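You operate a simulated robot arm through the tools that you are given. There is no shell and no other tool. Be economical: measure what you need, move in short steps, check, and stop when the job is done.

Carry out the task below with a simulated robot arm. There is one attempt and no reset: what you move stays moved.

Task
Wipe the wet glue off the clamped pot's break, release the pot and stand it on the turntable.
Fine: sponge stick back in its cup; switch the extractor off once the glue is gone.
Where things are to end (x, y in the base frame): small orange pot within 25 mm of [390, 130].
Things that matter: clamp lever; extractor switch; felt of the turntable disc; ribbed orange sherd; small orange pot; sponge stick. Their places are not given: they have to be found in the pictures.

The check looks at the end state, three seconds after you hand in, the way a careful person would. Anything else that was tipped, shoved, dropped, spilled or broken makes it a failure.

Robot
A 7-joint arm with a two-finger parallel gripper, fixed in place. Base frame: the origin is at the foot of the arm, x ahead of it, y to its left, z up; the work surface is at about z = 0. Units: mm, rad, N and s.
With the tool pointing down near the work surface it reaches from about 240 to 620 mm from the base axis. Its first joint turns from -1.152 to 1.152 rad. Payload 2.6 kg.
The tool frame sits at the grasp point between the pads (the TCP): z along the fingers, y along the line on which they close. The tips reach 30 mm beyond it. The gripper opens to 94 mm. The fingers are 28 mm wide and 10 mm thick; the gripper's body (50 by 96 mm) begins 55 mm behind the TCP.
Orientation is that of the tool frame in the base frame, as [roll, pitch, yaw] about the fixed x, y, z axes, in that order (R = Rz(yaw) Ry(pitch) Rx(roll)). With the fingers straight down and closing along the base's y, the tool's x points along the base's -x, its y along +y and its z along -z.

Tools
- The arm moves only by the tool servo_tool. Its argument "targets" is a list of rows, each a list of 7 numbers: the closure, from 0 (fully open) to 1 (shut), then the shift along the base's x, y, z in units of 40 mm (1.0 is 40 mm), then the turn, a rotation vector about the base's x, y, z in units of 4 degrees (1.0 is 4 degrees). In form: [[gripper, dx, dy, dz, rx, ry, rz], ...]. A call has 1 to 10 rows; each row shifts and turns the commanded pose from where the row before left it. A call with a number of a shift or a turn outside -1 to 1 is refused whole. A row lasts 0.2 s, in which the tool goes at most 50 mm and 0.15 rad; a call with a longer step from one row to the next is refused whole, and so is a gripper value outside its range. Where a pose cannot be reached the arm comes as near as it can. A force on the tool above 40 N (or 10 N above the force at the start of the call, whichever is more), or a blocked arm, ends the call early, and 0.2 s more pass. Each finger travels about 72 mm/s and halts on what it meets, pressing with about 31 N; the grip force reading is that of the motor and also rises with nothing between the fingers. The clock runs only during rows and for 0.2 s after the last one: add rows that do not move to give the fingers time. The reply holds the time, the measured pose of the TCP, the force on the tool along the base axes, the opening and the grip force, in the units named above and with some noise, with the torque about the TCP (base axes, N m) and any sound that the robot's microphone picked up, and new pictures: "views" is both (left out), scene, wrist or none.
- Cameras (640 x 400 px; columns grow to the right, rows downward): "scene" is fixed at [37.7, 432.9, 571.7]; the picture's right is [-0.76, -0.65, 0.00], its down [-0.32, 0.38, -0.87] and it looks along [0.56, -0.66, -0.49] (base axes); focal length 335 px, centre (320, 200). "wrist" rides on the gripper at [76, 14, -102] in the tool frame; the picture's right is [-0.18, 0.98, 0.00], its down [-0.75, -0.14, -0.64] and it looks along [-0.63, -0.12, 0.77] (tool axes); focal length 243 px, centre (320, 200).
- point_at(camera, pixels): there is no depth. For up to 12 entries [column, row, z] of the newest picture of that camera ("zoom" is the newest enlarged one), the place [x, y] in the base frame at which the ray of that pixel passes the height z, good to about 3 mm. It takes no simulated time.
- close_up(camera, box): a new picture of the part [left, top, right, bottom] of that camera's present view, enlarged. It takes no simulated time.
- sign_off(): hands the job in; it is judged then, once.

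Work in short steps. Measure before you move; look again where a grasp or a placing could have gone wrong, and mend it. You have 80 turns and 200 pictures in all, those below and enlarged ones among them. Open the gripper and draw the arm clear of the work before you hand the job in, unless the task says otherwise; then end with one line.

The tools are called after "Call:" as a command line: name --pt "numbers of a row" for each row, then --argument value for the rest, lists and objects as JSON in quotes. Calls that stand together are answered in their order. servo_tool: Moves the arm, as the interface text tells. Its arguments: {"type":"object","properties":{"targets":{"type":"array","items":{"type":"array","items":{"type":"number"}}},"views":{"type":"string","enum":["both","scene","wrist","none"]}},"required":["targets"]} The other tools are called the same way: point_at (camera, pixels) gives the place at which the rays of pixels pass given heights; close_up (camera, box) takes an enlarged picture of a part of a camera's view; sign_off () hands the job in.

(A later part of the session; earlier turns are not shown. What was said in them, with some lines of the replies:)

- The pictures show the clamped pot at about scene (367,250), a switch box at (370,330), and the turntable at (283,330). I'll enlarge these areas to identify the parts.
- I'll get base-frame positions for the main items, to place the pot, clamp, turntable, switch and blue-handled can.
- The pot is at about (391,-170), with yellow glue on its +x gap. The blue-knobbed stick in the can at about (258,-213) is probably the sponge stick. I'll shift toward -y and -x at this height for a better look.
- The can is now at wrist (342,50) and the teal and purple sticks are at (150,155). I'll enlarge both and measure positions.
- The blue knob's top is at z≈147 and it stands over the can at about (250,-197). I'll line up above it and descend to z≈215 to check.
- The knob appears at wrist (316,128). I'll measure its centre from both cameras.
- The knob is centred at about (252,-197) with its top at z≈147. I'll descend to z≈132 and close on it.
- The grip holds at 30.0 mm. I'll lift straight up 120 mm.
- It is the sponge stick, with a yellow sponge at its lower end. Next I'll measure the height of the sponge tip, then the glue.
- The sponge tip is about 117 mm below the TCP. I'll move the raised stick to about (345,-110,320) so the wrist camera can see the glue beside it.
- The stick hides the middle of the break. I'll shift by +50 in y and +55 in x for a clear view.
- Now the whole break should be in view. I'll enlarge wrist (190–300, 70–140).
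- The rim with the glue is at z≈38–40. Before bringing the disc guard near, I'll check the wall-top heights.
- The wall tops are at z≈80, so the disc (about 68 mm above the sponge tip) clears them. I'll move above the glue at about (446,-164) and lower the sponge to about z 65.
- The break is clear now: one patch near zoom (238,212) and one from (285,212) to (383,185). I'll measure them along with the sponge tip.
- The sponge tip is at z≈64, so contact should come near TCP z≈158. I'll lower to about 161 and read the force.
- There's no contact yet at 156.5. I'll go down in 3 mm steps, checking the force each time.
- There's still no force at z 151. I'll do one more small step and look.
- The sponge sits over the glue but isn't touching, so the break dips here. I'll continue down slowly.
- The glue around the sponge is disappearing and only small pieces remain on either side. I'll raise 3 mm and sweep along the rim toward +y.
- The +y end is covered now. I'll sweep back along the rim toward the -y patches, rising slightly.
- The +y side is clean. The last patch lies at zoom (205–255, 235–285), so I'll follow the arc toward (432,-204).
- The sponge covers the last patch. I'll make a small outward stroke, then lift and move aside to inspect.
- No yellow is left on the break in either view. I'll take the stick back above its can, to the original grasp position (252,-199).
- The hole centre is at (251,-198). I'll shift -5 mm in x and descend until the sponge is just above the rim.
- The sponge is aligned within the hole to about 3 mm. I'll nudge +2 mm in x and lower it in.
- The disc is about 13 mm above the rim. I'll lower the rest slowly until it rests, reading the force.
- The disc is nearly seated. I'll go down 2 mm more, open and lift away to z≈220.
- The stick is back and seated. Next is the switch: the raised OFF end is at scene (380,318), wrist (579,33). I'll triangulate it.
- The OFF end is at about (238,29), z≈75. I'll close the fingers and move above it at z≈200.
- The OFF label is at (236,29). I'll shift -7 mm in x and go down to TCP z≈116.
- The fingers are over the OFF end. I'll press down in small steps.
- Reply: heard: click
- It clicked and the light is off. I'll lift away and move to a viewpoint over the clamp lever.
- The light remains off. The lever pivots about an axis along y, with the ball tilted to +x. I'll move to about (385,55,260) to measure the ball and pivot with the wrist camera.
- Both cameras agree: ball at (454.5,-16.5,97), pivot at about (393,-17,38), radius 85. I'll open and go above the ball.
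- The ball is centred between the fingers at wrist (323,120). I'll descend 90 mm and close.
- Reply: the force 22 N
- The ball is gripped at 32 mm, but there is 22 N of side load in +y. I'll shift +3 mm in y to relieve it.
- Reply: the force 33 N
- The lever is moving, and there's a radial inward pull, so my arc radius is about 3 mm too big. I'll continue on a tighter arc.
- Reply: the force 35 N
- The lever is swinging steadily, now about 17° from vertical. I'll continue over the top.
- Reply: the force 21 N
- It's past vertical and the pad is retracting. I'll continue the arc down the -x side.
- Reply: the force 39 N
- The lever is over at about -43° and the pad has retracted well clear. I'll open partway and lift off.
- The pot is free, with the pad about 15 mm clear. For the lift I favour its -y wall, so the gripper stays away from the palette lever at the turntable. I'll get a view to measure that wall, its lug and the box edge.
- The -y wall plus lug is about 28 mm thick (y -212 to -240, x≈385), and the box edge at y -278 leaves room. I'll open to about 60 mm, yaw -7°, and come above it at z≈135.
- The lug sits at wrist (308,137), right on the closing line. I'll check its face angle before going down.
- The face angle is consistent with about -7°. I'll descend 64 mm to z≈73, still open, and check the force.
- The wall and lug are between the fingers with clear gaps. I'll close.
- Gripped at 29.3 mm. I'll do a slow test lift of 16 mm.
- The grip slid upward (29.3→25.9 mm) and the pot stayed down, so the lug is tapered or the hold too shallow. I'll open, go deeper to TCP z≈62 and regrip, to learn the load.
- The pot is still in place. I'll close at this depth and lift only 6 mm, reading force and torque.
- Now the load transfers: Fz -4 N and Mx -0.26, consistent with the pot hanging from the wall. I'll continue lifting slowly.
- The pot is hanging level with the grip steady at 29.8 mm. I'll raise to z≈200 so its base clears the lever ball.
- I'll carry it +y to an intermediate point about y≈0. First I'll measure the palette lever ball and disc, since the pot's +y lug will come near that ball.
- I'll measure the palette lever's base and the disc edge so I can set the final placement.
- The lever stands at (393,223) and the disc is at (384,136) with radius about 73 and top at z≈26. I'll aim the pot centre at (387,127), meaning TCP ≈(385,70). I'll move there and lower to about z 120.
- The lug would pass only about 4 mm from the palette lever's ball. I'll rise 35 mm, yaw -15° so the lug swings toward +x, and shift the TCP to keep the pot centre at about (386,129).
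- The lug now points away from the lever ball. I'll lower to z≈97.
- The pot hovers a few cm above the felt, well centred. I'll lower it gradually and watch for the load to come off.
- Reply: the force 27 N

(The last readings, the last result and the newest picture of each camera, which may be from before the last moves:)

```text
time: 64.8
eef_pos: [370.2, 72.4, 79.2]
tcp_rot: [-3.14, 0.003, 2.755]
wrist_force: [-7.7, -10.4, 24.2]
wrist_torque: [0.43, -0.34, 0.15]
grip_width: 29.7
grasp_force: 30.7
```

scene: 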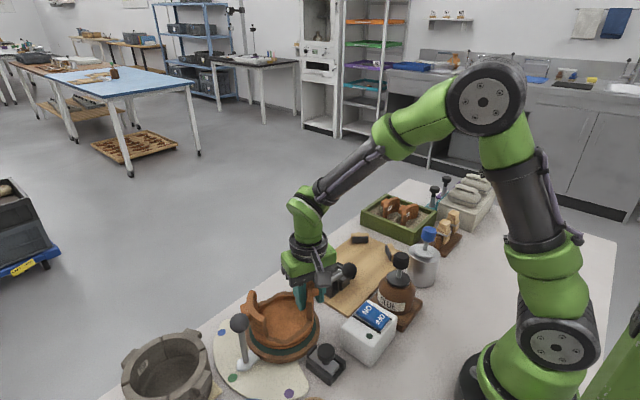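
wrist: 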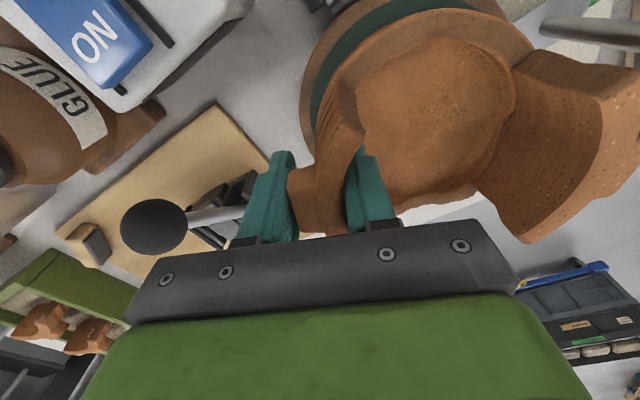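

Contact was at about z 82 and it's now pressing with 24 N. I'll back up 2 mm to unload, then look.

Call:
servo_tool --pt "1 0 0 0.055 0 0 0" --pt "1 0 0 0 0 0 0" --views "both"

Call:
close_up --camera "scene" --box '[210, 250, 350, 370]'

Call:
close_up --camera "wrist" --box '[240, 0, 640, 250]'

```text
time: 65.4
eef_pos: [369.5, 72.7, 79.5]
tcp_rot: [3.141, -0.003, 2.757]
wrist_force: [1.1, 0.3, -0.7]
wrist_torque: [0.02, -0.31, -0.14]
grip_width: 30.0
grasp_force: 30.4
```

scene: 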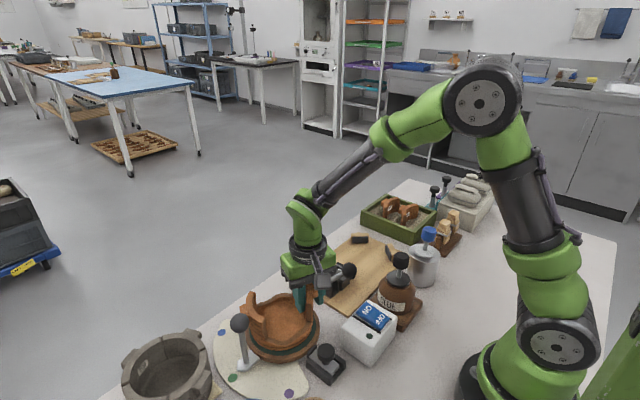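
wrist: 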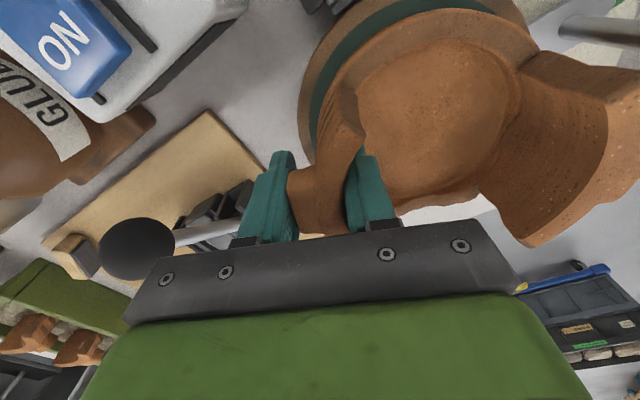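

```text
3.33 times, centred on (280, 310) of scene
```

zoom: 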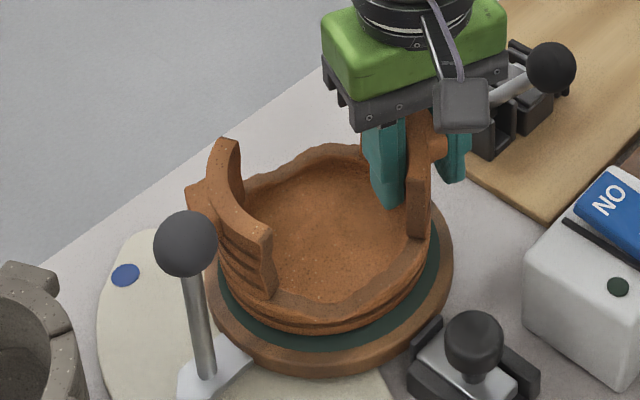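

```text
1.60 times, centred on (440, 125) of wrist
```

zoom: 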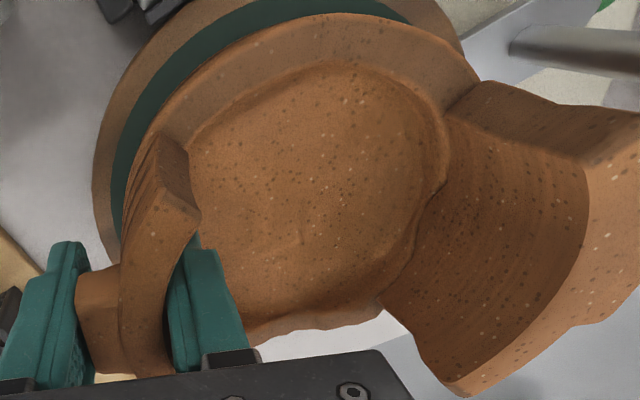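

The load is off and the pot is standing. I'll open to 60 mm and lift straight up.

Call:
servo_tool --pt "0.36 0 0 0 0 0 0" --pt "0.36 0 0 0 0 0 0" --pt "0.36 0 0 0 0 0 0" --pt "0.36 0 0 0.4 0 0 0" --pt "0.36 0 0 0.8 0 0 0" --pt "0.36 0 0 0.9 0 0 0" --pt "0.36 0 0 0.9 0 0 0" --pt "0.36 0 0 0 0 0 0" --views "both"

Call:
close_up --camera "scene" --box '[210, 250, 350, 370]'

```text
time: 67.2
eef_pos: [370.1, 71.8, 199.7]
tcp_rot: [-3.141, 0.001, 2.755]
wrist_force: [-0.9, 0.1, 0.5]
wrist_torque: [0.02, 0.02, -0.03]
grip_width: 60.2
grasp_force: 0.0
```

scene: 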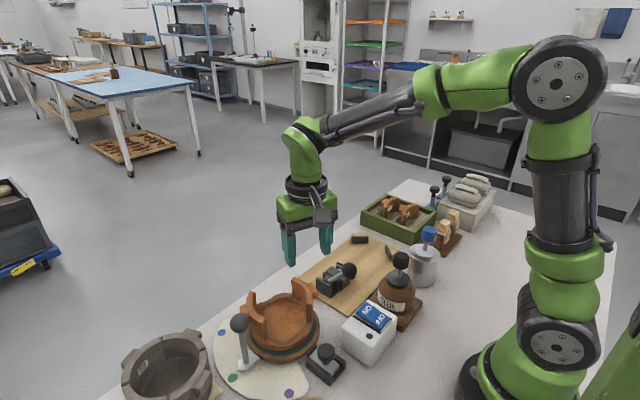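
wrist: 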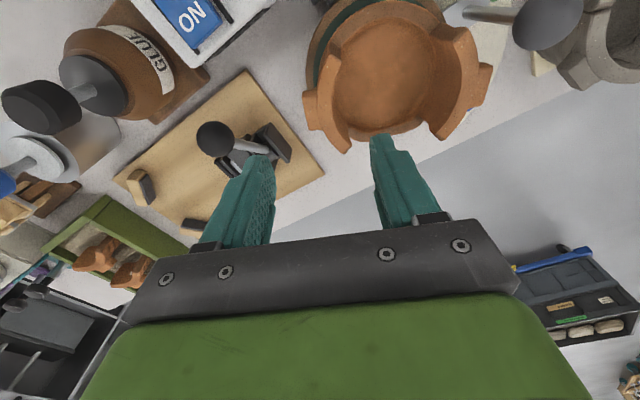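

```text
3.33 times, centred on (280, 310) of scene
```

zoom: 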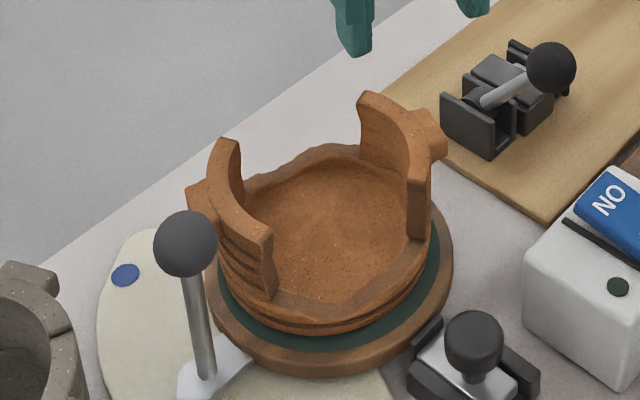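

The pot stands upright on the felt. I'll measure its centre from both cameras.

Call:
point_at --camera "scene" --pixels '[[282.2, 326.6, 27], [283, 328, 27], [249, 318, 52], [314.5, 318, 52]]'

Call:
point_at --camera "wrist" --pixels '[[305, 108, 92], [490, 79, 92], [383, 75, 36], [318, 68, 54], [448, 70, 54]]'

Call:
close_up --camera "wrist" --box '[280, 0, 520, 160]'

```text
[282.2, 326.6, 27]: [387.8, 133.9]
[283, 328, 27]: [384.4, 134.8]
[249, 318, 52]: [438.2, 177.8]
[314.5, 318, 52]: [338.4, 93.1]
```

```text
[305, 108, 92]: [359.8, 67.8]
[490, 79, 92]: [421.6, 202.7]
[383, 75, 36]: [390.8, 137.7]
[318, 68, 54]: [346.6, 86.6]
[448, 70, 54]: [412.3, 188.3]
```

```text
2.50 times, centred on (400, 80) of wrist
```

zoom: 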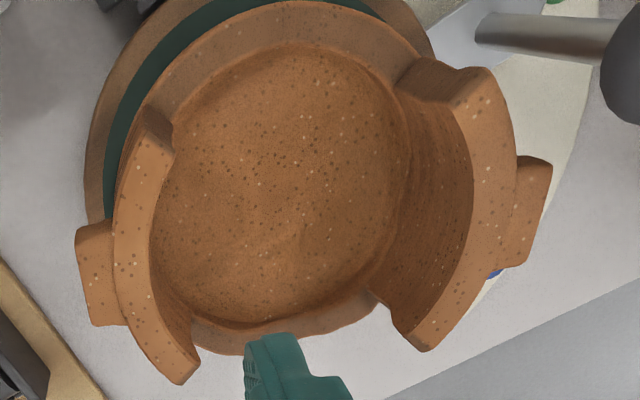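

The estimates agree at about (390,135), within tolerance. I'll draw the arm up and clear, then take a final look.

Call:
servo_tool --pt "0 0 0 0.9 0 0 0.9" --pt "0 0 0 0.9 0 0 0.95" --pt "0 0 -0.6 0.9 0 0 0.95" --pt "0 -0.3 -0.9 0.6 0 0 0.95" --pt "0 -0.3 -0.9 0 0 0 0.9" --pt "0 -0.3 -0.9 0 0 0 0.9" --pt "0 0 0 0 0 0 0" --views "both"

Call:
close_up --camera "scene" --box '[200, 170, 520, 400]'

Call:
close_up --camera "wrist" --box '[380, 0, 640, 160]'

```text
time: 68.8
eef_pos: [333.8, -61.5, 329.7]
tcp_rot: [-3.141, 0.0, 3.14]
wrist_force: [-0.9, -0.3, 0.5]
wrist_torque: [-0.03, -0.02, 0.01]
grip_width: 94.1
grasp_force: 0.1
```

scene: 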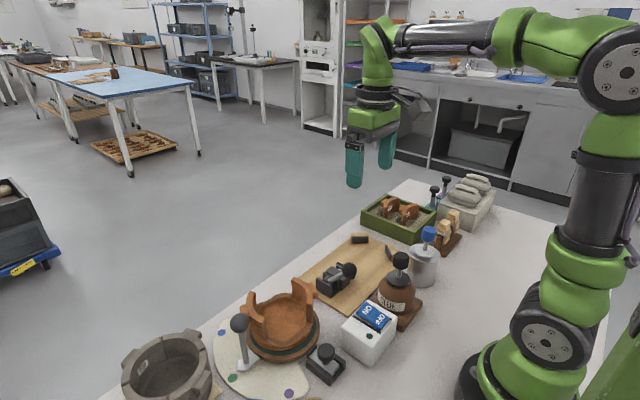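
wrist: 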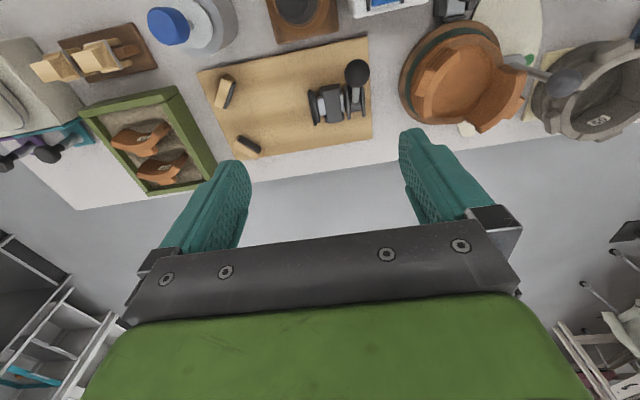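

```text
1.74 times, centred on (360, 285) of scene
```

zoom: 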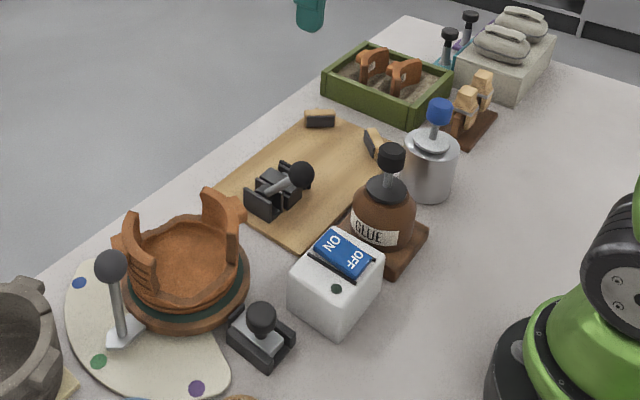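

```text
2.46 times, centred on (510, 80) of wrist
```

zoom: 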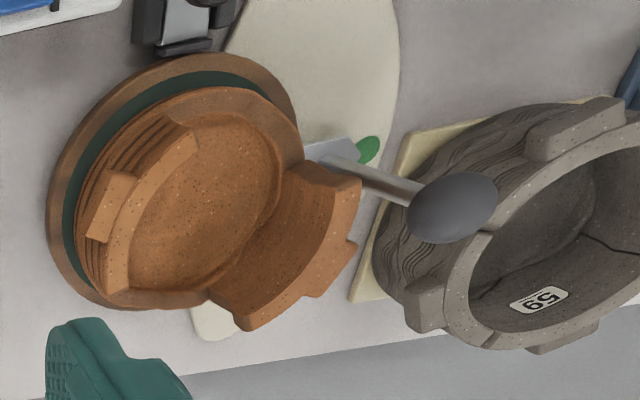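

The final pictures show the pot standing on the disc with a clean break, the lever thrown open, the switch off and the stick in its can. Nothing else has been disturbed, so I'm handing in.

Call:
sign_off

```text
The job is handed in.
```

I wiped the glue off the break, put the sponge stick back in its can, switched the extractor off, opened the clamp, and stood the pot on the turntable at about (390, 135), roughly 5 mm from the target.
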